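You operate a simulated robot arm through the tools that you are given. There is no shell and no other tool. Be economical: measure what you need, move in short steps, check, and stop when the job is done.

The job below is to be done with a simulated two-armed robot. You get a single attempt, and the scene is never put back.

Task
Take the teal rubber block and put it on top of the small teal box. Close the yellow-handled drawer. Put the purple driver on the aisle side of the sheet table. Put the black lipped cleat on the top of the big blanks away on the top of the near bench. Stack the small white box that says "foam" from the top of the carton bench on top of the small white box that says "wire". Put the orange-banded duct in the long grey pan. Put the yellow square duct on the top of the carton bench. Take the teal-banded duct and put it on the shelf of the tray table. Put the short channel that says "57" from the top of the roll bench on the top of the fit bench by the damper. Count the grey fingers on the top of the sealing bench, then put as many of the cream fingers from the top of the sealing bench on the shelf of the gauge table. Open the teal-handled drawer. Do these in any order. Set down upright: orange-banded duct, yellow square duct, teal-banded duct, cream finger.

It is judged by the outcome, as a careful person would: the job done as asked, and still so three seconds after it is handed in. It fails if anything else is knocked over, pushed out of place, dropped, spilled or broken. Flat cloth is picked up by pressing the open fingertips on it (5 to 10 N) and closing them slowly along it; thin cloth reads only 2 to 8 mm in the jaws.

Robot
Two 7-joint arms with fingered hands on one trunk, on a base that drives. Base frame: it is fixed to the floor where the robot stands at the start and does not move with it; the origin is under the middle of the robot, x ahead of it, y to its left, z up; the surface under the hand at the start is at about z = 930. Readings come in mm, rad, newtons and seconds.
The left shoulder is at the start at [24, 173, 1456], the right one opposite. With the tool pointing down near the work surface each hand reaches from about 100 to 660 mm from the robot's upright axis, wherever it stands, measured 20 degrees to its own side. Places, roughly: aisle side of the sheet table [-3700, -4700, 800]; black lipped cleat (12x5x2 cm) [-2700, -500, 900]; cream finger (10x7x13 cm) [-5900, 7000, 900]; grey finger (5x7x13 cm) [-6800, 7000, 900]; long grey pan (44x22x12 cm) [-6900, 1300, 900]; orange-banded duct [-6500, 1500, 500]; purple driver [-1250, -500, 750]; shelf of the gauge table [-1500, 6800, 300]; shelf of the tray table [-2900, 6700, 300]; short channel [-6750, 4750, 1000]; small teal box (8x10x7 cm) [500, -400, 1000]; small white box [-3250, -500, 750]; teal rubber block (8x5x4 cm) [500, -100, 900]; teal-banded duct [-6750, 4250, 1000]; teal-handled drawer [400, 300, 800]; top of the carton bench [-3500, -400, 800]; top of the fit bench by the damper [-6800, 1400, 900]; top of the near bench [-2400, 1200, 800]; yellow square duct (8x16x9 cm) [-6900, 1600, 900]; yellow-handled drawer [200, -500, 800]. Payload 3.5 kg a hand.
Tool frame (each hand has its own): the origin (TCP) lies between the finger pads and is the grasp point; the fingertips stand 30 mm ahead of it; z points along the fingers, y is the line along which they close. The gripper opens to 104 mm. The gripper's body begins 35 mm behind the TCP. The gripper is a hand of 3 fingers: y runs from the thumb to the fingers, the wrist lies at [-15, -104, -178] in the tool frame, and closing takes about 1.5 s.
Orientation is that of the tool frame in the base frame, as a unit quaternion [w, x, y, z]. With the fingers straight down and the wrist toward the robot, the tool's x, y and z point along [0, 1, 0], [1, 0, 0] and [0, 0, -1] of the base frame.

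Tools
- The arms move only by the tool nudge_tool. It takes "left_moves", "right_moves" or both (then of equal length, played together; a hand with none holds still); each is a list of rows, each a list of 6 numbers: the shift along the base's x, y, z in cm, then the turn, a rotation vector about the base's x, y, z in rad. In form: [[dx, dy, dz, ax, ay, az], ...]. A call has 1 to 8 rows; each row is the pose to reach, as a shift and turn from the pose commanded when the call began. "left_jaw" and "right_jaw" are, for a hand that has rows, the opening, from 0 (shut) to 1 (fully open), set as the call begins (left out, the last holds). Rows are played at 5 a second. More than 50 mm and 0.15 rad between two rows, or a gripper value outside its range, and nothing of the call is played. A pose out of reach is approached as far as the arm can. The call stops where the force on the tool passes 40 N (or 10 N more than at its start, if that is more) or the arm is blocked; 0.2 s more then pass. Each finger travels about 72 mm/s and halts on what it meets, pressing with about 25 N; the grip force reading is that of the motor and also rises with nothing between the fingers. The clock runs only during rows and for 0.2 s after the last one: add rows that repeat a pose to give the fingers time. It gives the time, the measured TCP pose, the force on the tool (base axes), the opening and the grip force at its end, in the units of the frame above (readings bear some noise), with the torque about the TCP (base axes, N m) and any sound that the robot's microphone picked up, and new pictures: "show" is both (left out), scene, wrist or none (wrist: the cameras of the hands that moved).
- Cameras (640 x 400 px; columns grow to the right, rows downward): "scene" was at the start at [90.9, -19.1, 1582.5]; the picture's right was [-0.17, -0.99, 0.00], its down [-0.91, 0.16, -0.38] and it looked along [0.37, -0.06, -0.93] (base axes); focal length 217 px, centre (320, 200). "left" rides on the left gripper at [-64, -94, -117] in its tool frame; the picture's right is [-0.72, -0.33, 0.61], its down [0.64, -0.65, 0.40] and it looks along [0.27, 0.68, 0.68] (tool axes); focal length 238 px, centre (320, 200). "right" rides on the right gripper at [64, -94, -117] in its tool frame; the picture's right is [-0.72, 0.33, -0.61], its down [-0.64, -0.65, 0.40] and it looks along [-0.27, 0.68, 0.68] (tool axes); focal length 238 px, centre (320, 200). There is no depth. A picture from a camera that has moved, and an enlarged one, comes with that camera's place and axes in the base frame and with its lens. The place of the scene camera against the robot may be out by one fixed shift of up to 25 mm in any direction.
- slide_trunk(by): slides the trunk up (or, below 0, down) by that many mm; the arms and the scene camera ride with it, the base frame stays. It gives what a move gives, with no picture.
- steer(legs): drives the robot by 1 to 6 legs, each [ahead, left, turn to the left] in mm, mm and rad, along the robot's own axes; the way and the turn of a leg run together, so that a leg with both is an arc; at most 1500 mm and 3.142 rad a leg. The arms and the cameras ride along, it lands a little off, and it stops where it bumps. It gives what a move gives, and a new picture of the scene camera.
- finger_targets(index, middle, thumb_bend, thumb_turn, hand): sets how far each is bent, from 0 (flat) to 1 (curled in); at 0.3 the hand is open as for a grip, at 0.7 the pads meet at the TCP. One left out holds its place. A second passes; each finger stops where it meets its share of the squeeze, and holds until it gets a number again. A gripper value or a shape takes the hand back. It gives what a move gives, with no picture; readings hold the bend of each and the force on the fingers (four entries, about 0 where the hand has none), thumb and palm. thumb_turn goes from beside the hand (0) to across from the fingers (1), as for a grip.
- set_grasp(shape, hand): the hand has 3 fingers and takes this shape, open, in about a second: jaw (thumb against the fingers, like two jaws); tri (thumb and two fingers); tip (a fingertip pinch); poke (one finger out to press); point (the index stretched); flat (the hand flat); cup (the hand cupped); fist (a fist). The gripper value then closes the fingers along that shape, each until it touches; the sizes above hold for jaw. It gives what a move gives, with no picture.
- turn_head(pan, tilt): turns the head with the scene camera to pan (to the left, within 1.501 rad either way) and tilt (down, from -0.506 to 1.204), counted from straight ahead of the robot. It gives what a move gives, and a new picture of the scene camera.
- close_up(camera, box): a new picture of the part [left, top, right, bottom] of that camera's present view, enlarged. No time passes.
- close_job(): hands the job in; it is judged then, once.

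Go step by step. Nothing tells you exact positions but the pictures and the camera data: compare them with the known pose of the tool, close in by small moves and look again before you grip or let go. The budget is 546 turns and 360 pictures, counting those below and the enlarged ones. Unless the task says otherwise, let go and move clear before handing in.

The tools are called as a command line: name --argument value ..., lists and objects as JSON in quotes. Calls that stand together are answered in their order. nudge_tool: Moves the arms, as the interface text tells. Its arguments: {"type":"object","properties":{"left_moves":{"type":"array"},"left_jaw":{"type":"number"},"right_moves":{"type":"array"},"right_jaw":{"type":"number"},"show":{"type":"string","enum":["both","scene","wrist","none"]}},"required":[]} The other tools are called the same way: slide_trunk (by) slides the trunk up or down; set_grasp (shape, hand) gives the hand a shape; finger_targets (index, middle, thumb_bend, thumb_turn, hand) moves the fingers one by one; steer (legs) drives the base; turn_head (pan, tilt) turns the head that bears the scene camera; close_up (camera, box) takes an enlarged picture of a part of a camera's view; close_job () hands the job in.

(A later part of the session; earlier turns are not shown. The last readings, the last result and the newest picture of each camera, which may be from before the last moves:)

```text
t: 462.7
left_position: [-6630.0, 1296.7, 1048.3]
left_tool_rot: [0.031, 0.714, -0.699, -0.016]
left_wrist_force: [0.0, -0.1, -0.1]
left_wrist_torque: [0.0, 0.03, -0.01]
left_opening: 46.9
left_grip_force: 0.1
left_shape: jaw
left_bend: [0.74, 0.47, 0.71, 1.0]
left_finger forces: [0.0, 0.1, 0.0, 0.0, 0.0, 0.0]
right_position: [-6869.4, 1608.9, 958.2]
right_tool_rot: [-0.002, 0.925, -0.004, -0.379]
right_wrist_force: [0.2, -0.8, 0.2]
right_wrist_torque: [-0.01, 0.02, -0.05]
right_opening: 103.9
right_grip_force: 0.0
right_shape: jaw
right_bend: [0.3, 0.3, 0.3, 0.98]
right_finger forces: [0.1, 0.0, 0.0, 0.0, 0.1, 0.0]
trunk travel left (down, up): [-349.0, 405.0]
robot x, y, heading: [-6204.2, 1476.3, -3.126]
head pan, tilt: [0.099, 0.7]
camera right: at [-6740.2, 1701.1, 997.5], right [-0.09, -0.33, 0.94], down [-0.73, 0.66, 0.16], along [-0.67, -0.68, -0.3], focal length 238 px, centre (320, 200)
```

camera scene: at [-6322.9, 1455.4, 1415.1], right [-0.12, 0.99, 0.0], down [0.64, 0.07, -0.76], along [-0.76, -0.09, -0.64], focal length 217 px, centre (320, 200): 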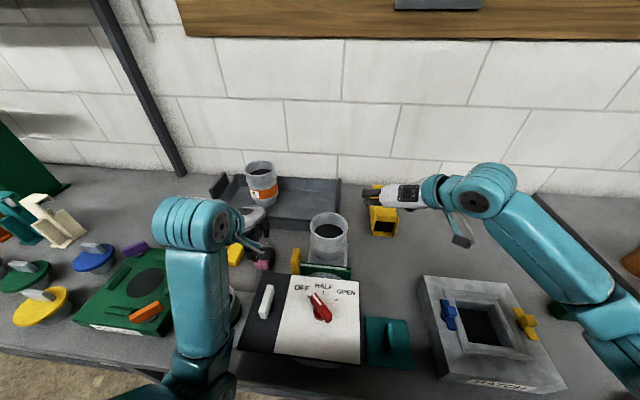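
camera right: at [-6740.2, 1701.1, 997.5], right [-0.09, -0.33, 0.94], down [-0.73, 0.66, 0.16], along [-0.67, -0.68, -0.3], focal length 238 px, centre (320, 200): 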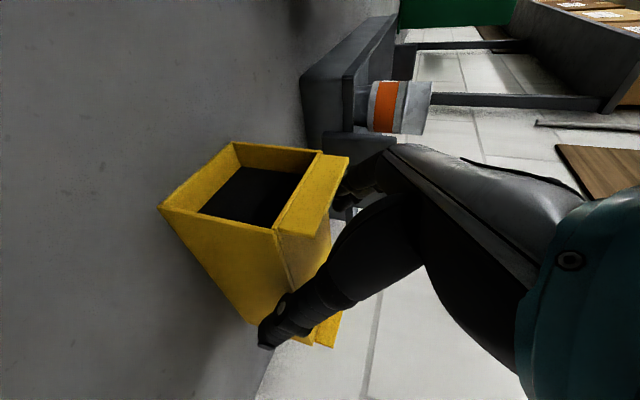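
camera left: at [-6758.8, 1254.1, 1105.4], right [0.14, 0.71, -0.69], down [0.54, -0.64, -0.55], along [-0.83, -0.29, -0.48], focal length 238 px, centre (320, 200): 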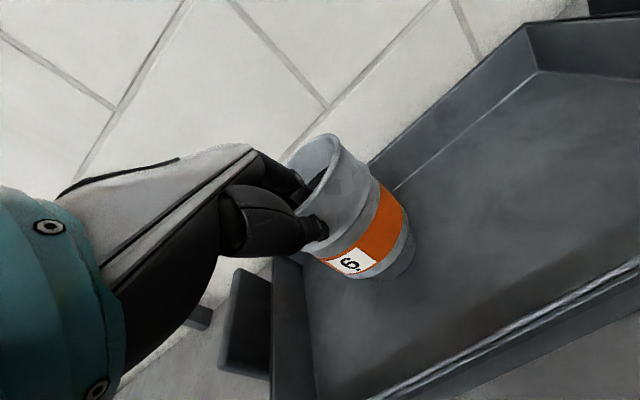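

Well straddled. A bit further and close.

nudge_tool --right_moves '[[-0.8, 0, -0.8, 0, 0, 0], [-1.5, 0, -1.5, 0, 0, 0]]' --show "none"

nudge_tool --right_moves '[[0, 0, 0, 0, 0, 0], [0, 0, 0, 0, 0, 0], [0, 0, 0, 0, 0, 0], [0, 0, 0, 0, 0, 0], [0, 0, 0, 0, 0, 0]]' --right_jaw 0 --show "wrist"

```text
t: 463.3
left_position: [-6629.6, 1296.7, 1048.8]
left_tool_rot: [0.03, 0.714, -0.699, -0.015]
left_wrist_force: [0.3, -0.3, 0.0]
left_wrist_torque: [-0.04, -0.03, -0.01]
left_opening: 46.8
left_grip_force: 0.1
left_shape: jaw
left_bend: [0.74, 0.47, 0.71, 1.0]
left_finger forces: [0.1, 0.1, 0.1, 0.0, 0.1, 0.1]
right_position: [-6884.7, 1608.4, 945.3]
right_tool_rot: [-0.003, 0.925, -0.004, -0.38]
right_wrist_force: [0.1, 0.6, -1.2]
right_wrist_torque: [-0.03, -0.02, -0.01]
right_opening: 104.1
right_grip_force: 0.1
right_shape: jaw
right_bend: [0.3, 0.3, 0.3, 0.98]
right_finger forces: [0.0, 0.1, 0.0, 0.1, 0.1, 0.0]
trunk travel left (down, up): [-349.0, 405.0]
robot x, y, heading: [-6202.6, 1474.9, -3.127]
head pan, tilt: [0.099, 0.7]
```

```text
t: 464.5
left_position: [-6630.3, 1296.7, 1047.9]
left_tool_rot: [0.031, 0.715, -0.698, -0.016]
left_wrist_force: [0.4, 0.1, 0.0]
left_wrist_torque: [-0.02, 0.04, -0.02]
left_opening: 47.0
left_grip_force: 0.0
left_shape: jaw
left_bend: [0.74, 0.47, 0.71, 1.0]
left_finger forces: [0.0, 0.0, 0.1, 0.1, 0.0, 0.0]
right_position: [-6883.1, 1608.6, 945.2]
right_tool_rot: [-0.003, 0.925, -0.004, -0.379]
right_wrist_force: [-1.9, 0.3, -0.2]
right_wrist_torque: [-0.07, 0.01, 0.01]
right_opening: 63.9
right_grip_force: 24.7
right_shape: jaw
right_bend: [0.74, 0.42, 0.6, 0.99]
right_finger forces: [15.0, 8.3, 0.0, 0.1, 23.3, 0.1]
trunk travel left (down, up): [-349.0, 405.0]
robot x, y, heading: [-6208.0, 1478.3, -3.126]
head pan, tilt: [0.099, 0.7]
camera right: at [-6754.7, 1701.0, 983.9], right [-0.09, -0.33, 0.94], down [-0.73, 0.66, 0.16], along [-0.67, -0.68, -0.3], focal length 238 px, centre (320, 200)
```

right: 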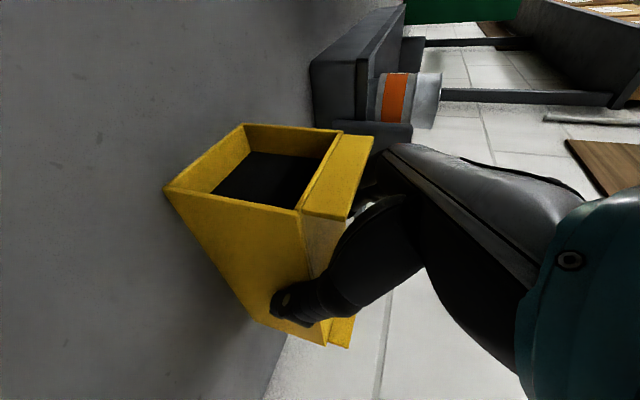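

Gripped at 64 mm. Lift and draw back.

nudge_tool --right_moves '[[0, 0, 3, 0, 0, 0], [0, 0, 7, 0, 0, 0], [0, 0, 11, 0, 0, 0], [2, 0, 15, 0, 0, 0], [5, 0, 18, 0, 0, 0], [9, 0, 20, 0, 0, 0]]' --show "both"

```text
t: 465.9
left_position: [-6628.6, 1296.3, 1048.6]
left_tool_rot: [0.031, 0.714, -0.7, -0.016]
left_wrist_force: [0.0, -0.3, -0.4]
left_wrist_torque: [-0.01, 0.0, 0.04]
left_opening: 46.6
left_grip_force: 0.1
left_shape: jaw
left_bend: [0.74, 0.47, 0.71, 1.0]
left_finger forces: [0.0, 0.0, 0.1, 0.0, 0.0, 0.0]
right_position: [-6792.2, 1609.4, 1145.3]
right_tool_rot: [-0.003, 0.926, -0.004, -0.379]
right_wrist_force: [0.2, 0.2, -1.6]
right_wrist_torque: [-0.04, -0.06, 0.01]
right_opening: 63.8
right_grip_force: 24.7
right_shape: jaw
right_bend: [0.74, 0.42, 0.6, 0.99]
right_finger forces: [15.1, 8.3, 0.0, 0.0, 23.2, 0.1]
trunk travel left (down, up): [-349.0, 405.0]
robot x, y, heading: [-6204.2, 1477.0, -3.127]
head pan, tilt: [0.099, 0.7]
camera scene: at [-6321.8, 1456.2, 1415.2], right [-0.12, 0.99, 0.0], down [0.64, 0.07, -0.77], along [-0.76, -0.09, -0.64], focal length 217 px, centre (320, 200)
camera right: at [-6662.8, 1701.4, 1184.1], right [-0.09, -0.33, 0.94], down [-0.73, 0.66, 0.16], along [-0.67, -0.68, -0.3], focal length 238 px, centre (320, 200)
```

scene: 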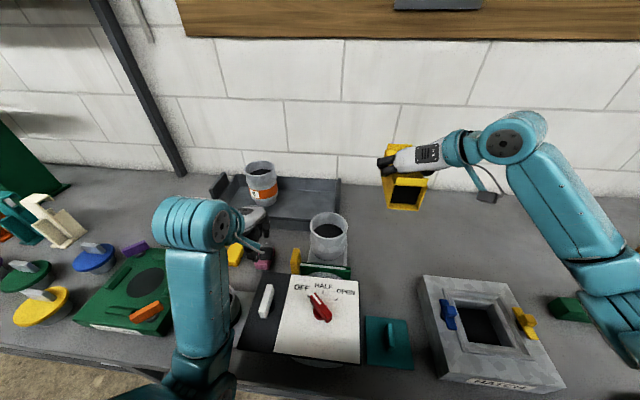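
right: 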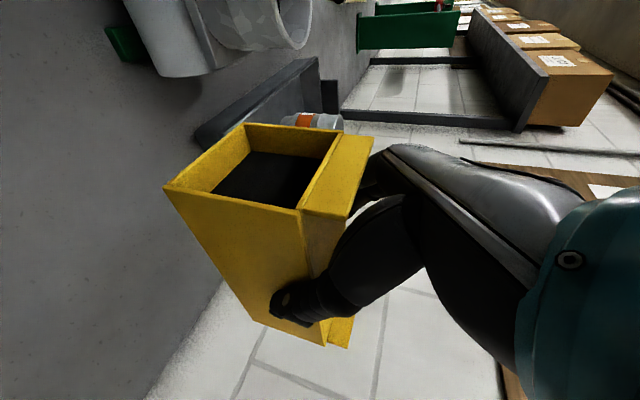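

Held securely. I'll raise the trunk for clearance, back away from the bench, and head for the carton bench.

slide_trunk --by 150

steer --legs '[[-700, 0, -0.015], [0, 0, -1.57]]'

```text
t: 467.6
left_position: [-6630.3, 1296.9, 1197.9]
left_tool_rot: [0.03, 0.714, -0.7, -0.016]
left_wrist_force: [-0.6, 0.1, 0.0]
left_wrist_torque: [-0.01, -0.01, 0.01]
left_opening: 46.8
left_grip_force: 0.0
left_shape: jaw
left_bend: [0.74, 0.47, 0.71, 1.0]
left_finger forces: [0.0, 0.0, 0.0, 0.1, 0.0, 0.1]
right_position: [-6793.3, 1606.7, 1296.6]
right_tool_rot: [-0.003, 0.925, -0.004, -0.379]
right_wrist_force: [1.1, -0.2, -1.8]
right_wrist_torque: [0.01, -0.07, -0.02]
right_opening: 63.8
right_grip_force: 25.1
right_shape: jaw
right_bend: [0.74, 0.42, 0.6, 0.99]
right_finger forces: [15.0, 8.2, 0.0, 0.1, 23.2, 0.0]
trunk travel left (down, up): [-499.0, 255.0]
robot x, y, heading: [-6205.1, 1473.4, -3.129]
head pan, tilt: [0.099, 0.7]
```

```text
t: 475.4
left_position: [-5662.9, 1918.3, 1199.3]
left_tool_rot: [-0.009, 0.006, 0.999, 0.033]
left_wrist_force: [0.0, 0.0, -0.4]
left_wrist_torque: [0.0, 0.01, 0.08]
left_opening: 46.9
left_grip_force: 0.0
left_shape: jaw
left_bend: [0.74, 0.47, 0.71, 1.0]
left_finger forces: [0.0, 0.0, 0.0, 0.1, 0.0, 0.0]
right_position: [-5346.6, 2070.8, 1295.8]
right_tool_rot: [0.274, -0.64, 0.668, 0.261]
right_wrist_force: [0.1, 0.0, -2.2]
right_wrist_torque: [0.0, 0.01, 0.0]
right_opening: 63.8
right_grip_force: 25.5
right_shape: jaw
right_bend: [0.74, 0.42, 0.6, 0.99]
right_finger forces: [15.1, 8.2, 0.0, 0.1, 23.2, 0.0]
trunk travel left (down, up): [-499.0, 255.0]
robot x, y, heading: [-5498.4, 1487.8, 1.552]
head pan, tilt: [0.099, 0.7]
camera scene: at [-5484.4, 1583.3, 1566.2], right [1.0, 0.08, 0.0], down [0.05, -0.64, -0.76], along [-0.06, 0.76, -0.64], focal length 217 px, centre (320, 200)
```

scene: 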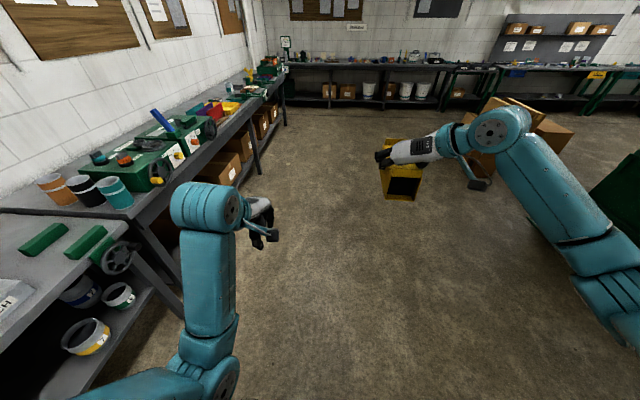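

Facing +y as wanted. Drive back and then right along the open floor to the carton bench's front.

steer --legs '[[-1400, 0, 0.018], [-1400, 0, 0], [0, -1000, 0]]'

```text
t: 493.8
left_position: [-4691.3, -931.4, 1198.5]
left_tool_rot: [-0.009, 0.007, 0.999, 0.033]
left_wrist_force: [0.3, 0.9, 0.0]
left_wrist_torque: [0.01, 0.0, 0.01]
left_opening: 46.8
left_grip_force: 0.1
left_shape: jaw
left_bend: [0.74, 0.47, 0.71, 1.0]
left_finger forces: [0.0, 0.0, 0.1, 0.1, 0.0, 0.0]
right_position: [-4375.4, -777.3, 1297.2]
right_tool_rot: [0.274, -0.64, 0.668, 0.262]
right_wrist_force: [0.4, -0.1, -1.6]
right_wrist_torque: [-0.05, -0.01, 0.04]
right_opening: 63.8
right_grip_force: 25.3
right_shape: jaw
right_bend: [0.74, 0.42, 0.6, 0.99]
right_finger forces: [15.0, 8.2, 0.1, 0.1, 23.1, 0.0]
trunk travel left (down, up): [-499.0, 255.0]
robot x, y, heading: [-4524.6, -1363.4, 1.559]
head pan, tilt: [0.099, 0.7]
camera scene: at [-4513.3, -1265.3, 1566.2], right [1.0, 0.08, 0.0], down [0.05, -0.64, -0.76], along [-0.06, 0.76, -0.64], focal length 217 px, centre (320, 200)
```

scene: 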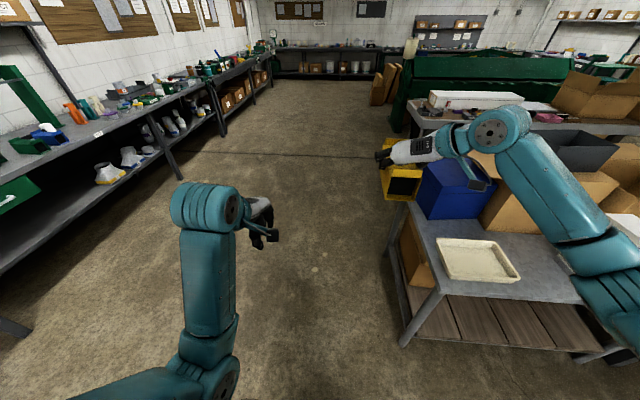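

steer --legs '[[0, -700, 0.012], [0, -600, 0]]'

close_up --camera "right" --box '[0, 0, 640, 400]'

```text
t: 500.7
left_position: [-3372.7, -956.9, 1197.6]
left_tool_rot: [-0.009, 0.011, 0.999, 0.032]
left_wrist_force: [-0.3, 0.1, -0.6]
left_wrist_torque: [-0.01, -0.01, 0.01]
left_opening: 46.7
left_grip_force: 0.1
left_shape: jaw
left_bend: [0.74, 0.47, 0.71, 1.0]
left_finger forces: [0.1, 0.1, 0.0, 0.0, 0.0, 0.1]
right_position: [-3055.5, -807.0, 1296.0]
right_tool_rot: [0.275, -0.638, 0.67, 0.26]
right_wrist_force: [-0.4, 0.3, -2.2]
right_wrist_torque: [-0.04, 0.01, -0.01]
right_opening: 63.9
right_grip_force: 25.0
right_shape: jaw
right_bend: [0.74, 0.42, 0.6, 0.99]
right_finger forces: [15.0, 8.3, 0.0, 0.0, 23.2, 0.0]
trunk travel left (down, up): [-499.0, 255.0]
robot x, y, heading: [-3211.5, -1390.4, 1.543]
head pan, tilt: [0.099, 0.7]
camera scene: at [-3196.1, -1293.8, 1566.2], right [1.0, 0.07, 0.0], down [0.05, -0.64, -0.76], along [-0.06, 0.76, -0.64], focal length 217 px, centre (320, 200)
```

scene: 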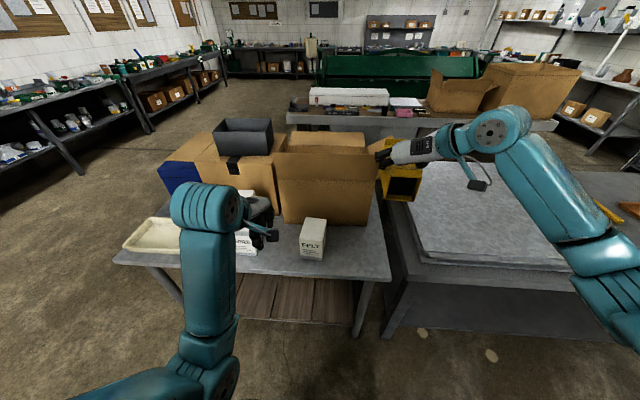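

```text
1.00 times, centred on (320, 200) of right (not enlarged: the box is as wide or as high as the picture)
camera zoom: at [-2966.3, -939.7, 1334.4], right [-0.32, 0.1, 0.94], down [0.69, 0.71, 0.16], along [-0.65, 0.7, -0.3], focal length 238 px, centre (320, 200)
```

zoom: 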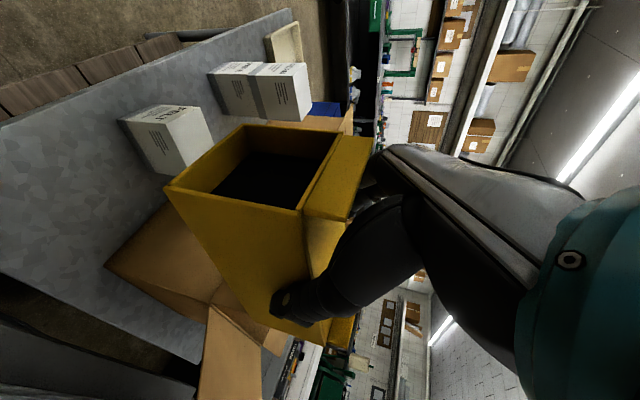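

The free patch right of FELT is about [-3095,-705]. I'll correct heading, position the duct above it, and lower by trunk.

steer --legs '[[0, 0, 0.028], [78, 24, 0]]'

slide_trunk --by -330

nudge_tool --right_moves '[[0, 0, 0, 0, 0, 0]]' --show "both"

```text
t: 502.2
left_position: [-3406.8, -882.3, 1198.5]
left_tool_rot: [-0.01, -0.003, 0.999, 0.032]
left_wrist_force: [0.3, 0.4, -0.3]
left_wrist_torque: [-0.02, -0.04, 0.01]
left_opening: 46.8
left_grip_force: 0.1
left_shape: jaw
left_bend: [0.74, 0.47, 0.71, 1.0]
left_finger forces: [0.0, 0.0, 0.0, 0.1, 0.1, 0.0]
right_position: [-3094.2, -723.6, 1295.8]
right_tool_rot: [0.272, -0.647, 0.662, 0.264]
right_wrist_force: [-0.7, 0.7, -3.2]
right_wrist_torque: [-0.06, -0.02, 0.02]
right_opening: 63.8
right_grip_force: 24.7
right_shape: jaw
right_bend: [0.74, 0.42, 0.6, 0.99]
right_finger forces: [15.1, 8.2, 0.1, 0.0, 23.2, 0.0]
trunk travel left (down, up): [-499.0, 255.0]
robot x, y, heading: [-3233.2, -1312.8, 1.574]
head pan, tilt: [0.099, 0.7]
camera scene: at [-3223.0, -1214.0, 1566.2], right [0.99, 0.1, 0.0], down [0.06, -0.64, -0.76], along [-0.08, 0.76, -0.64], focal length 217 px, centre (320, 200)
```

scene: 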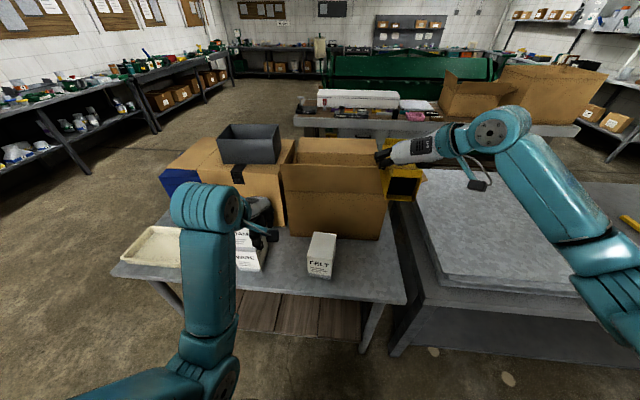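

```text
t: 505.4
left_position: [-3429.8, -872.1, 838.1]
left_tool_rot: [-0.051, -0.009, 0.999, -0.003]
left_wrist_force: [0.1, -0.7, 0.0]
left_wrist_torque: [0.01, -0.02, 0.03]
left_opening: 46.7
left_grip_force: 0.1
left_shape: jaw
left_bend: [0.74, 0.47, 0.71, 1.0]
left_finger forces: [0.0, 0.0, 0.0, 0.1, 0.0, 0.0]
right_position: [-3094.1, -725.4, 966.2]
right_tool_rot: [0.27, -0.647, 0.662, 0.263]
right_wrist_force: [0.6, 0.4, -3.0]
right_wrist_torque: [-0.05, 0.01, 0.01]
right_opening: 63.6
right_grip_force: 25.4
right_shape: jaw
right_bend: [0.74, 0.42, 0.6, 0.99]
right_finger forces: [15.1, 8.2, 0.0, 0.0, 23.3, 0.0]
trunk travel left (down, up): [-169.0, 585.0]
robot x, y, heading: [-3236.4, -1312.2, 1.573]
head pan, tilt: [0.099, 0.7]
```

```text
t: 505.8
left_position: [-3429.0, -870.7, 838.6]
left_tool_rot: [-0.049, -0.011, 0.999, -0.002]
left_wrist_force: [-0.1, -0.7, 0.2]
left_wrist_torque: [-0.01, -0.03, -0.02]
left_opening: 46.9
left_grip_force: 0.0
left_shape: jaw
left_bend: [0.74, 0.47, 0.71, 1.0]
left_finger forces: [0.0, 0.1, 0.0, 0.0, 0.1, 0.0]
right_position: [-3093.0, -724.2, 966.6]
right_tool_rot: [0.272, -0.647, 0.662, 0.263]
right_wrist_force: [-0.3, -0.1, -1.3]
right_wrist_torque: [-0.03, 0.02, 0.02]
right_opening: 63.9
right_grip_force: 25.3
right_shape: jaw
right_bend: [0.74, 0.42, 0.6, 0.99]
right_finger forces: [15.0, 8.3, 0.1, 0.0, 23.2, 0.0]
trunk travel left (down, up): [-169.0, 585.0]
robot x, y, heading: [-3233.7, -1307.1, 1.57]
head pan, tilt: [0.099, 0.7]
camera scene: at [-3222.8, -1107.0, 1230.5], right [0.99, 0.1, 0.0], down [0.06, -0.64, -0.76], along [-0.08, 0.76, -0.64], focal length 217 px, centre (320, 200)
camera right: at [-3002.2, -854.2, 1004.5], right [-0.33, 0.09, 0.94], down [0.67, 0.72, 0.16], along [-0.67, 0.68, -0.3], focal length 238 px, centre (320, 200)
```

scene: 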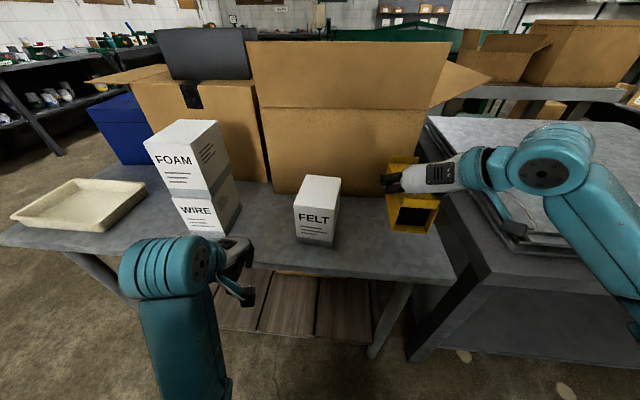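
right: 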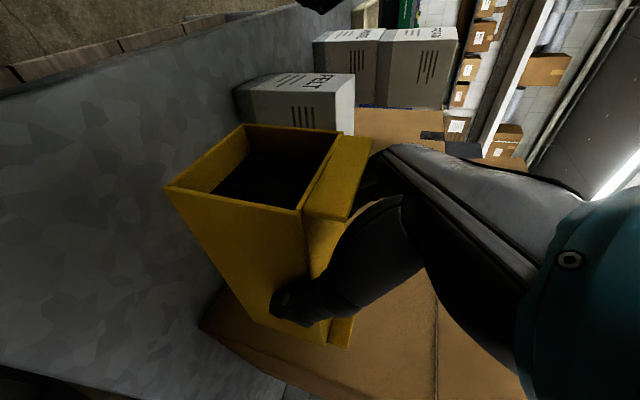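

Good; the duct hangs above the free patch. I'll raise the left hand away, and lower the duct with the arm.

nudge_tool --left_moves '[[0, -3, 3, 0, 0, 0], [0, -5, 7, 0, 0, 0], [0, -5, 11, 0, 0, 0], [0, -5, 15, 0, 0, 0]]' --right_moves '[[0, 0, -2, 0, 0, 0], [0, 0, -4, 0, 0, 0], [0, 0, -6, 0, 0, 0], [0, 0, -7.5, 0, 0, 0]]' --show "wrist"

```text
t: 506.2
left_position: [-3446.5, -871.6, 842.1]
left_tool_rot: [-0.099, -0.016, 0.995, -0.006]
left_wrist_force: [0.0, -0.2, -0.1]
left_wrist_torque: [0.02, 0.0, -0.01]
left_opening: 46.7
left_grip_force: 0.2
left_shape: jaw
left_bend: [0.74, 0.47, 0.71, 1.0]
left_finger forces: [0.0, 0.1, 0.0, 0.0, 0.0, 0.0]
left hand out of reach, approached as far as the arm can: row 1, 2
right_position: [-3093.2, -725.1, 949.5]
right_tool_rot: [0.272, -0.647, 0.662, 0.263]
right_wrist_force: [-0.8, -0.2, -2.1]
right_wrist_torque: [-0.03, 0.01, 0.0]
right_opening: 63.9
right_grip_force: 25.0
right_shape: jaw
right_bend: [0.74, 0.42, 0.6, 0.99]
right_finger forces: [15.1, 8.2, 0.0, 0.0, 23.2, 0.2]
trunk travel left (down, up): [-169.0, 585.0]
robot x, y, heading: [-3234.4, -1310.4, 1.575]
head pan, tilt: [0.099, 0.7]
stopped in row 2 (left hand): the arm was blocked; the commanded pose is now the measured one
camera right: at [-3001.8, -854.7, 987.8], right [-0.33, 0.09, 0.94], down [0.67, 0.72, 0.16], along [-0.67, 0.68, -0.3], focal length 238 px, centre (320, 200)
camera left: at [-3359.4, -963.0, 945.3], right [0.6, -0.31, -0.74], down [-0.68, -0.68, -0.26], along [-0.42, 0.66, -0.62], focal length 238 px, centre (320, 200)
```

right: 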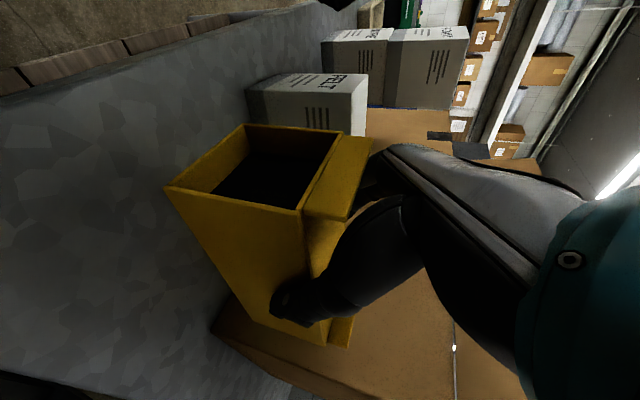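
left: 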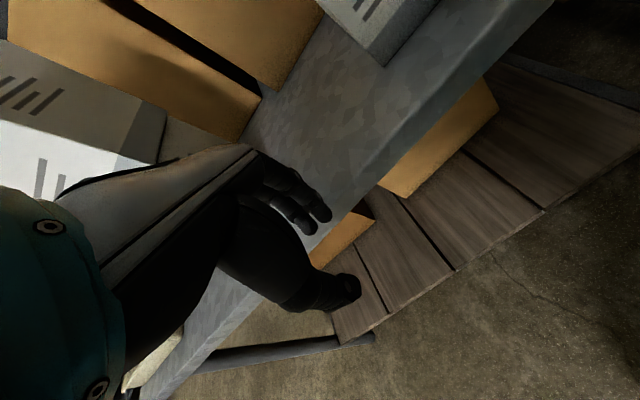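

nudge_tool --right_moves '[[0, 0, -2, 0, 0, 0], [0, 0, -4, 0, 0, 0], [0, 0, -5.5, 0, 0, 0]]' --show "none"

nudge_tool --right_moves '[[0, 0, -0.5, 0, 0, 0], [0, 0, -1, 0, 0, 0]]' --show "wrist"

```text
t: 507.0
left_position: [-3448.0, -872.6, 842.3]
left_tool_rot: [-0.099, -0.017, 0.995, -0.008]
left_wrist_force: [0.4, -0.1, 0.5]
left_wrist_torque: [0.01, 0.0, -0.01]
left_opening: 46.5
left_grip_force: 0.2
left_shape: jaw
left_bend: [0.74, 0.47, 0.71, 1.0]
left_finger forces: [0.1, 0.1, 0.0, 0.0, 0.1, 0.0]
right_position: [-3093.2, -724.5, 891.6]
right_tool_rot: [0.272, -0.647, 0.662, 0.263]
right_wrist_force: [-0.7, -0.3, -1.3]
right_wrist_torque: [-0.01, -0.03, 0.0]
right_opening: 63.9
right_grip_force: 25.2
right_shape: jaw
right_bend: [0.74, 0.42, 0.6, 0.99]
right_finger forces: [15.2, 8.1, 0.0, 0.1, 23.3, 0.0]
trunk travel left (down, up): [-169.0, 585.0]
robot x, y, heading: [-3231.2, -1309.5, 1.57]
head pan, tilt: [0.099, 0.7]
```

```text
t: 507.6
left_position: [-3448.1, -872.6, 842.3]
left_tool_rot: [-0.1, -0.018, 0.995, -0.008]
left_wrist_force: [0.0, 0.3, 0.4]
left_wrist_torque: [-0.03, -0.01, 0.0]
left_opening: 46.9
left_grip_force: 0.0
left_shape: jaw
left_bend: [0.74, 0.47, 0.71, 1.0]
left_finger forces: [0.0, 0.0, 0.0, 0.1, 0.0, 0.1]
right_position: [-3094.6, -725.0, 884.5]
right_tool_rot: [0.272, -0.647, 0.662, 0.264]
right_wrist_force: [-0.3, 0.2, -2.2]
right_wrist_torque: [-0.05, 0.0, 0.02]
right_opening: 63.8
right_grip_force: 25.0
right_shape: jaw
right_bend: [0.74, 0.42, 0.6, 0.99]
right_finger forces: [15.1, 8.2, 0.0, 0.0, 23.3, 0.0]
trunk travel left (down, up): [-169.0, 585.0]
robot x, y, heading: [-3233.1, -1308.4, 1.572]
head pan, tilt: [0.099, 0.7]
camera right: at [-3002.4, -854.6, 921.9], right [-0.33, 0.09, 0.94], down [0.67, 0.72, 0.16], along [-0.67, 0.68, -0.3], focal length 238 px, centre (320, 200)
```

right: 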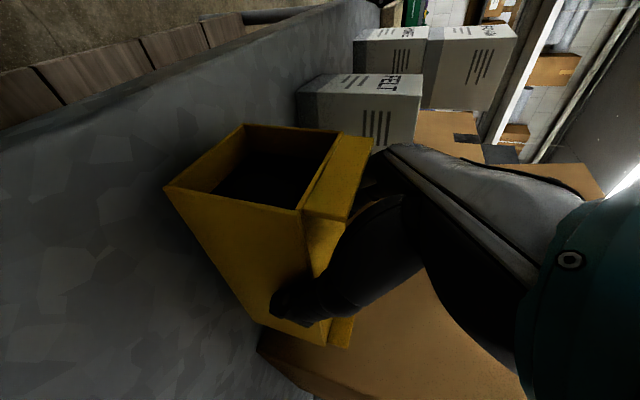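

nudge_tool --right_moves '[[0, 0, -0.5, 0, 0, 0], [0, 0, -1, 0, 0, 0]]' --show "none"

nudge_tool --right_moves '[[0, 0, -0.4, 0, 0, 0], [0, 0, -0.8, 0, 0, 0]]' --show "none"

nudge_tool --right_moves '[[0, 0, -0.4, 0, 0, 0], [0, 0, -0.8, 0, 0, 0]]' --show "none"

```text
t: 508.2
left_position: [-3448.6, -872.5, 842.1]
left_tool_rot: [-0.099, -0.018, 0.995, -0.008]
left_wrist_force: [-0.9, 0.1, -0.1]
left_wrist_torque: [-0.01, 0.03, 0.04]
left_opening: 46.8
left_grip_force: 0.0
left_shape: jaw
left_bend: [0.74, 0.47, 0.71, 1.0]
left_finger forces: [0.0, 0.0, 0.1, 0.0, 0.1, 0.0]
right_position: [-3092.7, -724.9, 874.3]
right_tool_rot: [0.272, -0.646, 0.663, 0.264]
right_wrist_force: [0.5, 0.1, -2.2]
right_wrist_torque: [-0.02, 0.01, 0.0]
right_opening: 63.5
right_grip_force: 25.0
right_shape: jaw
right_bend: [0.74, 0.42, 0.6, 0.99]
right_finger forces: [15.1, 8.2, 0.1, 0.0, 23.2, 0.0]
trunk travel left (down, up): [-169.0, 585.0]
robot x, y, heading: [-3234.4, -1314.8, 1.577]
head pan, tilt: [0.099, 0.7]
```

```text
t: 508.8
left_position: [-3447.6, -873.7, 842.3]
left_tool_rot: [-0.099, -0.017, 0.995, -0.007]
left_wrist_force: [-0.2, -0.7, -0.4]
left_wrist_torque: [0.0, -0.03, -0.01]
left_opening: 46.8
left_grip_force: 0.2
left_shape: jaw
left_bend: [0.74, 0.47, 0.71, 1.0]
left_finger forces: [0.0, 0.0, 0.0, 0.0, 0.0, 0.0]
right_position: [-3093.8, -726.2, 867.4]
right_tool_rot: [0.272, -0.646, 0.662, 0.264]
right_wrist_force: [-0.1, 0.9, -1.7]
right_wrist_torque: [-0.03, 0.0, -0.01]
right_opening: 63.7
right_grip_force: 25.1
right_shape: jaw
right_bend: [0.74, 0.42, 0.6, 0.99]
right_finger forces: [15.1, 8.2, 0.0, 0.1, 23.2, 0.0]
trunk travel left (down, up): [-169.0, 585.0]
robot x, y, heading: [-3235.3, -1308.5, 1.571]
head pan, tilt: [0.099, 0.7]
```

```text
t: 509.4
left_position: [-3447.5, -875.2, 843.0]
left_tool_rot: [-0.099, -0.016, 0.995, -0.007]
left_wrist_force: [0.3, 0.5, -0.2]
left_wrist_torque: [0.03, -0.02, 0.02]
left_opening: 46.7
left_grip_force: 0.1
left_shape: jaw
left_bend: [0.74, 0.47, 0.71, 1.0]
left_finger forces: [0.1, 0.0, 0.0, 0.1, 0.0, 0.0]
right_position: [-3092.8, -724.4, 864.4]
right_tool_rot: [0.273, -0.646, 0.661, 0.268]
right_wrist_force: [2.6, -3.5, 17.4]
right_wrist_torque: [0.19, 0.04, -0.23]
right_opening: 63.7
right_grip_force: 25.0
right_shape: jaw
right_bend: [0.74, 0.42, 0.6, 1.0]
right_finger forces: [15.4, 8.7, 0.0, 0.0, 26.9, 0.0]
trunk travel left (down, up): [-169.0, 585.0]
robot x, y, heading: [-3234.5, -1309.7, 1.568]
head pan, tilt: [0.099, 0.7]
```

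Touchdown. Ease, open fully, and withdraw along the approach line.

nudge_tool --right_moves '[[0, 0, 0.5, 0, 0, 0], [0, 0, 0.5, 0, 0, 0], [0, 0, 0.5, 0, 0, 0], [0, 0, 0.5, 0, 0, 0], [0, 0, 0.5, 0, 0, 0]]' --right_jaw 1 --show "wrist"

nudge_tool --right_moves '[[0, -1, 1, 0, 0, 0], [0, -2.5, 2.5, 0, 0, 0], [0, -5, 5, 0, 0, 0], [0, -8, 8, 0, 0, 0], [0, -11, 11, 0, 0, 0]]' --show "both"

```text
t: 510.6
left_position: [-3448.5, -873.6, 841.6]
left_tool_rot: [-0.099, -0.016, 0.995, -0.008]
left_wrist_force: [0.3, -0.6, -0.2]
left_wrist_torque: [0.02, 0.0, 0.0]
left_opening: 46.7
left_grip_force: 0.1
left_shape: jaw
left_bend: [0.74, 0.47, 0.71, 1.0]
left_finger forces: [0.0, 0.0, 0.0, 0.0, 0.0, 0.0]
right_position: [-3093.5, -725.9, 862.6]
right_tool_rot: [0.271, -0.647, 0.662, 0.264]
right_wrist_force: [0.6, 0.2, -0.5]
right_wrist_torque: [-0.01, -0.02, 0.0]
right_opening: 103.7
right_grip_force: 0.1
right_shape: jaw
right_bend: [0.3, 0.3, 0.3, 0.98]
right_finger forces: [0.0, 0.1, 0.1, 0.1, 0.0, 0.0]
trunk travel left (down, up): [-169.0, 585.0]
robot x, y, heading: [-3232.2, -1309.9, 1.567]
head pan, tilt: [0.099, 0.7]
camera right: at [-3001.8, -855.3, 902.1], right [-0.33, 0.09, 0.94], down [0.67, 0.72, 0.16], along [-0.67, 0.68, -0.3], focal length 238 px, centre (320, 200)
```

right: 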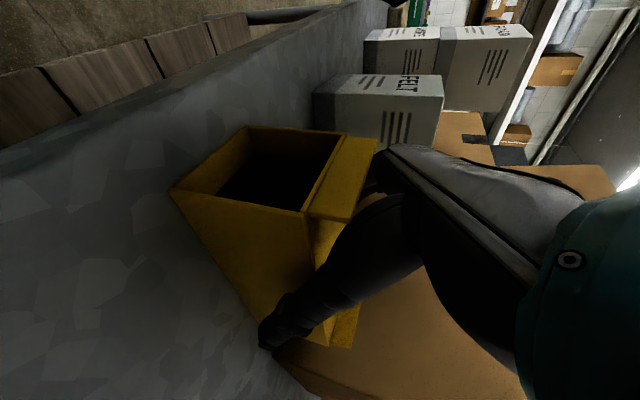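

```text
t: 511.8
left_position: [-3447.7, -872.4, 841.1]
left_tool_rot: [-0.099, -0.017, 0.995, -0.008]
left_wrist_force: [-0.7, 0.2, -0.5]
left_wrist_torque: [0.03, -0.04, 0.01]
left_opening: 46.9
left_grip_force: 0.1
left_shape: jaw
left_bend: [0.74, 0.47, 0.71, 1.0]
left_finger forces: [0.0, 0.0, 0.0, 0.1, 0.0, 0.1]
right_position: [-3091.9, -835.4, 975.2]
right_tool_rot: [0.272, -0.647, 0.662, 0.264]
right_wrist_force: [1.4, 0.4, -0.9]
right_wrist_torque: [-0.03, 0.0, 0.0]
right_opening: 103.7
right_grip_force: 0.0
right_shape: jaw
right_bend: [0.3, 0.3, 0.3, 0.98]
right_finger forces: [0.0, 0.0, 0.0, 0.0, 0.0, 0.1]
trunk travel left (down, up): [-169.0, 585.0]
robot x, y, heading: [-3233.0, -1312.0, 1.568]
head pan, tilt: [0.099, 0.7]
camera scene: at [-3222.9, -1107.4, 1230.6], right [0.99, 0.1, 0.0], down [0.06, -0.64, -0.77], along [-0.08, 0.76, -0.64], focal length 217 px, centre (320, 200)
camera right: at [-3000.9, -964.5, 1013.2], right [-0.33, 0.09, 0.94], down [0.67, 0.72, 0.16], along [-0.67, 0.68, -0.3], focal length 238 px, centre (320, 200)
```

scene: 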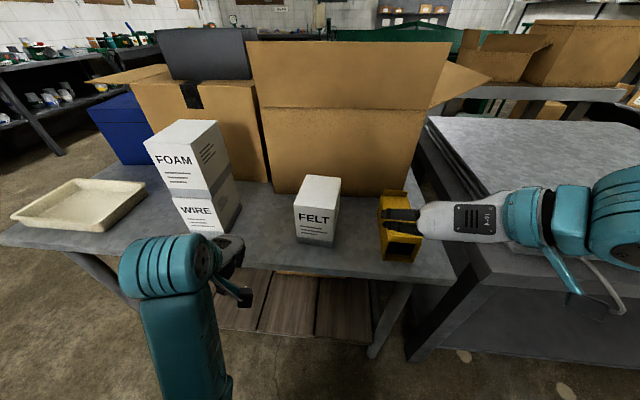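
right: 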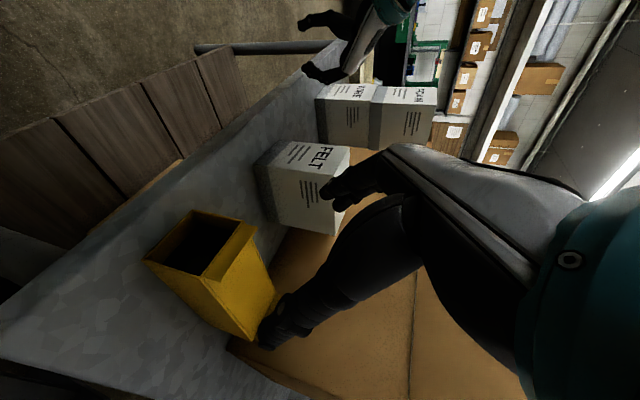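

The yellow duct is set down. I'll raise the trunk, back off, and restore the right hand.

slide_trunk --by 300

steer --legs '[[-350, 0, 0]]'

nudge_tool --right_moves '[[0, 0, 0, -0.13, 0, 0], [0, 0, 0, -0.26, 0, 0], [0, 0, 0, -0.39, 0, 0], [0, 0, 0, -0.52, 0, 0], [0, 0, 0, -0.65, 0, 0], [0, -4, 0, -0.78, 0, 0]]' --left_moves '[[0, -2, 0, 0, 0, 0], [0, -4, 0, 0, 0, 0], [0, -6, 2, 0, 0, 0], [0, -8, 4, 0, 0, 0], [0, -8, 6, 0, 0, 0], [0, -8, 6, 0, 0, 0]]' --show "none"

nudge_tool --right_moves '[[0, -3, 0, 0, 0, -0.13], [0, -6, 0, 0, 0, -0.26], [0, -8, 0, 0, 0, -0.39], [0, -8, 0, 0, 0, -0.52], [2, -8, 0, 0, 0, -0.65], [4, -8, 0, 0, 0, -0.78], [6, -8, 0, 0, 0, -0.91], [8, -8, 0, 0, 0, -1.04]]' --show "none"

nudge_tool --right_moves '[[2, 0, 0, 0, 0, -0.12], [4, 0, 0, 0, 0, -0.24], [6, 0, 0, 0, 0, -0.36], [8, 0, 0, 0, 0, -0.5]]' --show "none"

```text
t: 514.8
left_position: [-3451.8, -870.9, 1146.1]
left_tool_rot: [-0.103, -0.019, 0.994, -0.003]
left_wrist_force: [-0.5, -0.2, 0.5]
left_wrist_torque: [0.0, 0.0, 0.01]
left_opening: 46.9
left_grip_force: 0.2
left_shape: jaw
left_bend: [0.74, 0.47, 0.71, 1.0]
left_finger forces: [0.0, 0.1, 0.0, 0.1, 0.0, 0.0]
right_position: [-3093.8, -835.1, 1274.0]
right_tool_rot: [0.272, -0.646, 0.662, 0.265]
right_wrist_force: [-1.0, -0.4, -0.2]
right_wrist_torque: [-0.02, -0.01, 0.02]
right_opening: 103.7
right_grip_force: 0.0
right_shape: jaw
right_bend: [0.3, 0.3, 0.3, 0.98]
right_finger forces: [0.1, 0.1, 0.0, 0.1, 0.1, 0.0]
trunk travel left (down, up): [-469.0, 285.0]
robot x, y, heading: [-3234.2, -1311.7, 1.571]
head pan, tilt: [0.099, 0.7]
```

```text
t: 517.1
left_position: [-3451.1, -1224.6, 1143.4]
left_tool_rot: [-0.105, -0.017, 0.994, -0.005]
left_wrist_force: [-0.5, 0.6, 0.1]
left_wrist_torque: [-0.01, 0.0, -0.01]
left_opening: 47.0
left_grip_force: 0.0
left_shape: jaw
left_bend: [0.74, 0.47, 0.71, 1.0]
left_finger forces: [0.0, 0.0, 0.0, 0.1, 0.0, 0.0]
right_position: [-3091.1, -1189.5, 1273.5]
right_tool_rot: [0.272, -0.644, 0.665, 0.263]
right_wrist_force: [-0.1, 1.4, -0.2]
right_wrist_torque: [0.02, 0.02, 0.02]
right_opening: 103.9
right_grip_force: 0.1
right_shape: jaw
right_bend: [0.3, 0.3, 0.3, 0.98]
right_finger forces: [0.0, 0.1, 0.1, 0.0, 0.0, 0.0]
trunk travel left (down, up): [-469.0, 285.0]
robot x, y, heading: [-3232.0, -1664.4, 1.568]
head pan, tilt: [0.099, 0.7]
camera scene: at [-3222.8, -1564.2, 1536.1], right [1.0, 0.1, 0.0], down [0.06, -0.64, -0.77], along [-0.07, 0.76, -0.64], focal length 217 px, centre (320, 200)
```

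scene: 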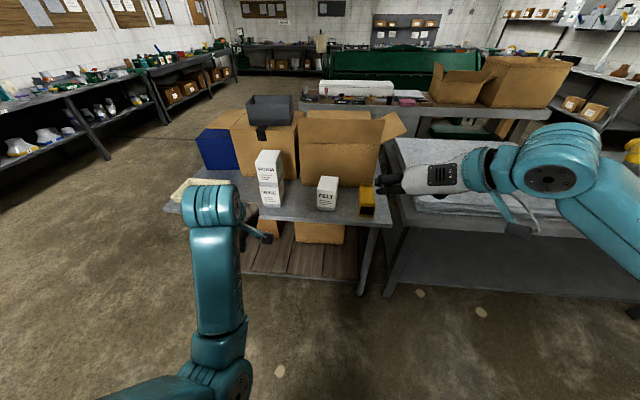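

```text
t: 518.1
left_position: [-3512.5, -1297.1, 1177.4]
left_tool_rot: [-0.21, -0.045, 0.977, -0.008]
left_wrist_force: [-0.7, -0.5, -0.3]
left_wrist_torque: [-0.02, 0.01, 0.0]
left_opening: 46.7
left_grip_force: 0.1
left_shape: jaw
left_bend: [0.74, 0.47, 0.71, 1.0]
left_finger forces: [0.0, 0.0, 0.1, 0.0, 0.1, 0.0]
left hand out of reach, approached as far as the arm can: row 4
right_position: [-3092.4, -1188.3, 1272.7]
right_tool_rot: [0.109, -0.692, 0.708, 0.095]
right_wrist_force: [-0.4, 0.2, 0.0]
right_wrist_torque: [0.0, 0.0, 0.0]
right_opening: 103.8
right_grip_force: 0.0
right_shape: jaw
right_bend: [0.3, 0.3, 0.3, 0.98]
right_finger forces: [0.0, 0.0, 0.0, 0.0, 0.0, 0.1]
trunk travel left (down, up): [-469.0, 285.0]
robot x, y, heading: [-3234.9, -1664.3, 1.566]
head pan, tilt: [0.099, 0.7]
stopped in row 4 (left hand): the arm was blocked; the commanded pose is now the measured one
```

```text
t: 519.9
left_position: [-3511.1, -1295.7, 1177.4]
left_tool_rot: [-0.21, -0.044, 0.977, -0.009]
left_wrist_force: [0.1, 0.2, 0.5]
left_wrist_torque: [0.01, 0.02, 0.0]
left_opening: 46.7
left_grip_force: 0.0
left_shape: jaw
left_bend: [0.74, 0.47, 0.71, 1.0]
left_finger forces: [0.0, 0.0, 0.0, 0.0, 0.0, 0.0]
right_position: [-3011.2, -1269.0, 1271.0]
right_tool_rot: [0.141, -0.246, 0.958, 0.028]
right_wrist_force: [-0.8, 1.1, -0.9]
right_wrist_torque: [-0.01, 0.0, 0.03]
right_opening: 104.0
right_grip_force: 0.2
right_shape: jaw
right_bend: [0.3, 0.3, 0.3, 0.98]
right_finger forces: [0.0, 0.1, 0.0, 0.0, 0.1, 0.0]
trunk travel left (down, up): [-469.0, 285.0]
robot x, y, heading: [-3234.2, -1664.9, 1.564]
head pan, tilt: [0.099, 0.7]
```

```text
t: 520.9
left_position: [-3511.7, -1295.9, 1177.0]
left_tool_rot: [-0.21, -0.044, 0.977, -0.008]
left_wrist_force: [0.2, 0.6, -0.2]
left_wrist_torque: [0.01, -0.01, 0.0]
left_opening: 46.9
left_grip_force: 0.1
left_shape: jaw
left_bend: [0.74, 0.47, 0.71, 1.0]
left_finger forces: [0.0, 0.0, 0.1, 0.1, 0.0, 0.0]
right_position: [-2930.2, -1267.3, 1273.1]
right_tool_rot: [0.143, -0.002, 0.99, -0.007]
right_wrist_force: [-0.6, -0.3, 0.1]
right_wrist_torque: [0.0, 0.03, 0.03]
right_opening: 103.9
right_grip_force: 0.0
right_shape: jaw
right_bend: [0.3, 0.3, 0.3, 0.98]
right_finger forces: [0.0, 0.0, 0.0, 0.1, 0.0, 0.0]
trunk travel left (down, up): [-469.0, 285.0]
robot x, y, heading: [-3233.1, -1664.2, 1.563]
head pan, tilt: [0.099, 0.7]
```

Straighten both hands' remaining tilts.

nudge_tool --right_moves '[[0, 0, -1, 0, 0.1, 0], [0, 0, -2, 0, 0.2, 0], [0, 0, -3, 0, 0.286, 0], [0, 0, -5, 0, 0.286, 0], [0, 0, -7, 0, 0.286, 0]]' --left_moves '[[1, 1, 0, 0, -0.1, 0], [2, 2, 0, 0, -0.2, 0], [3, 3, 0, 0, -0.3, 0], [4, 3, 0, 0, -0.4, 0], [5, 3, 0, 0, -0.42, 0.04]]' --left_jaw 1 --show "none"

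steer --legs '[[0, 1150, 0.008], [0, 1150, 0], [1500, 0, 0], [1500, 0, 0]]'

```text
t: 521.8
left_position: [-3531.6, -1268.5, 1181.5]
left_tool_rot: [-0.13, -0.073, 0.989, -0.011]
left_wrist_force: [-0.2, 0.6, 0.6]
left_wrist_torque: [0.01, 0.02, 0.01]
left_opening: 103.7
left_grip_force: 0.1
left_shape: jaw
left_bend: [0.3, 0.3, 0.3, 0.98]
left_finger forces: [0.0, 0.0, 0.0, 0.1, 0.0, 0.0]
left hand out of reach, approached as far as the arm can: row 4
right_position: [-2931.7, -1267.8, 1241.7]
right_tool_rot: [0.003, -0.005, 1.0, -0.007]
right_wrist_force: [-0.2, -0.1, 0.9]
right_wrist_torque: [0.01, -0.03, 0.02]
right_opening: 104.0
right_grip_force: 0.1
right_shape: jaw
right_bend: [0.3, 0.3, 0.3, 0.98]
right_finger forces: [0.0, 0.0, 0.1, 0.1, 0.1, 0.0]
trunk travel left (down, up): [-469.0, 285.0]
robot x, y, heading: [-3232.2, -1665.8, 1.569]
head pan, tilt: [0.099, 0.7]
stopped in row 4 (left hand): the arm was blocked; the commanded pose is now the measured one
```

```text
t: 546.8
left_position: [-5962.8, 1596.5, 1182.8]
left_tool_rot: [-0.13, -0.099, 0.986, -0.015]
left_wrist_force: [-0.1, 0.2, -0.5]
left_wrist_torque: [0.02, -0.04, 0.0]
left_opening: 103.7
left_grip_force: 0.1
left_shape: jaw
left_bend: [0.3, 0.3, 0.3, 0.98]
left_finger forces: [0.0, 0.1, 0.1, 0.1, 0.0, 0.1]
right_position: [-5365.3, 1630.3, 1240.9]
right_tool_rot: [0.004, -0.031, 1.0, -0.007]
right_wrist_force: [-0.6, -1.1, -0.4]
right_wrist_torque: [0.03, -0.01, -0.02]
right_opening: 103.8
right_grip_force: 0.0
right_shape: jaw
right_bend: [0.3, 0.3, 0.3, 0.98]
right_finger forces: [0.1, 0.0, 0.0, 0.1, 0.1, 0.1]
trunk travel left (down, up): [-469.0, 285.0]
robot x, y, heading: [-5648.1, 1215.4, 1.617]
head pan, tilt: [0.099, 0.7]
camera scene: at [-5639.7, 1318.2, 1536.1], right [0.99, 0.15, 0.0], down [0.1, -0.64, -0.76], along [-0.11, 0.76, -0.64], focal length 217 px, centre (320, 200)
```

scene: 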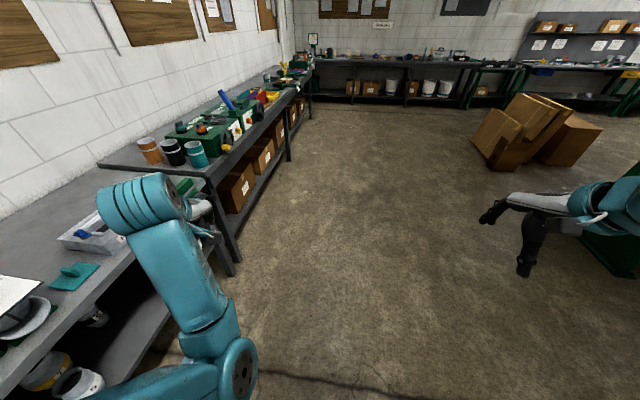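

Continuing along to the roll bench near y≈4500.

steer --legs '[[1400, 0, -0.046], [1400, 0, 0]]'

turn_head --pan 1.2 --tilt 0.5

```text
t: 560.6
left_position: [-5965.2, 4458.4, 1181.1]
left_tool_rot: [-0.131, -0.071, 0.989, -0.012]
left_wrist_force: [0.3, 0.1, 0.4]
left_wrist_torque: [0.0, -0.02, 0.01]
left_opening: 103.4
left_grip_force: 0.0
left_shape: jaw
left_bend: [0.3, 0.3, 0.3, 0.98]
left_finger forces: [0.1, 0.0, 0.0, 0.0, 0.0, 0.1]
right_position: [-5365.4, 4456.2, 1240.9]
right_tool_rot: [0.003, -0.001, 1.0, -0.007]
right_wrist_force: [0.2, -0.4, -0.8]
right_wrist_torque: [-0.01, 0.02, 0.01]
right_opening: 104.2
right_grip_force: 0.1
right_shape: jaw
right_bend: [0.3, 0.3, 0.3, 0.98]
right_finger forces: [0.1, 0.0, 0.0, 0.0, 0.0, 0.0]
trunk travel left (down, up): [-469.0, 285.0]
robot x, y, heading: [-5674.2, 4060.9, 1.561]
head pan, tilt: [0.099, 0.7]
camera scene: at [-5657.8, 4162.4, 1536.1], right [1.0, 0.09, 0.0], down [0.06, -0.64, -0.76], along [-0.07, 0.76, -0.64], focal length 217 px, centre (320, 200)
```

scene: 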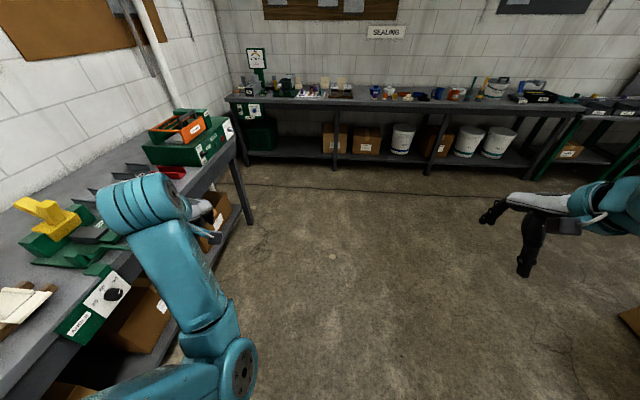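

```text
t: 561.9
left_position: [-5965.9, 4458.5, 1182.3]
left_tool_rot: [-0.13, -0.07, 0.989, -0.012]
left_wrist_force: [0.4, -0.1, -0.2]
left_wrist_torque: [0.01, 0.03, -0.01]
left_opening: 103.4
left_grip_force: 0.1
left_shape: jaw
left_bend: [0.3, 0.3, 0.3, 0.98]
left_finger forces: [0.0, 0.0, 0.1, 0.0, 0.1, 0.0]
right_position: [-5364.7, 4455.3, 1241.3]
right_tool_rot: [0.003, -0.001, 1.0, -0.008]
right_wrist_force: [0.7, -0.5, 0.1]
right_wrist_torque: [-0.02, -0.02, 0.01]
right_opening: 103.9
right_grip_force: 0.1
right_shape: jaw
right_bend: [0.3, 0.3, 0.3, 0.98]
right_finger forces: [0.0, 0.1, 0.0, 0.0, 0.0, 0.1]
trunk travel left (down, up): [-469.0, 285.0]
robot x, y, heading: [-5673.1, 4060.2, 1.56]
head pan, tilt: [1.201, 0.499]
camera scene: at [-5734.7, 4111.4, 1553.8], right [0.37, 0.93, 0.0], down [0.44, -0.18, -0.88], along [-0.82, 0.33, -0.48], focal length 217 px, centre (320, 200)
```

scene: 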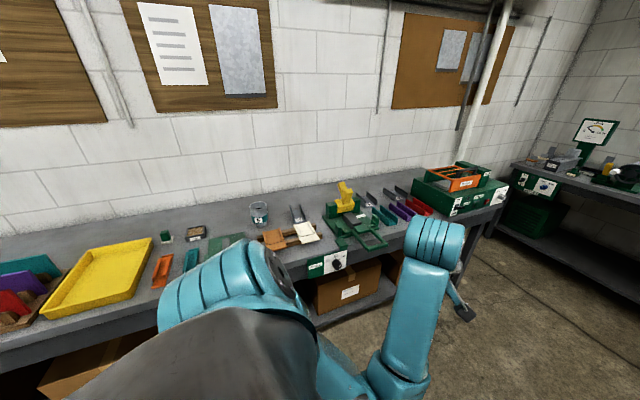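

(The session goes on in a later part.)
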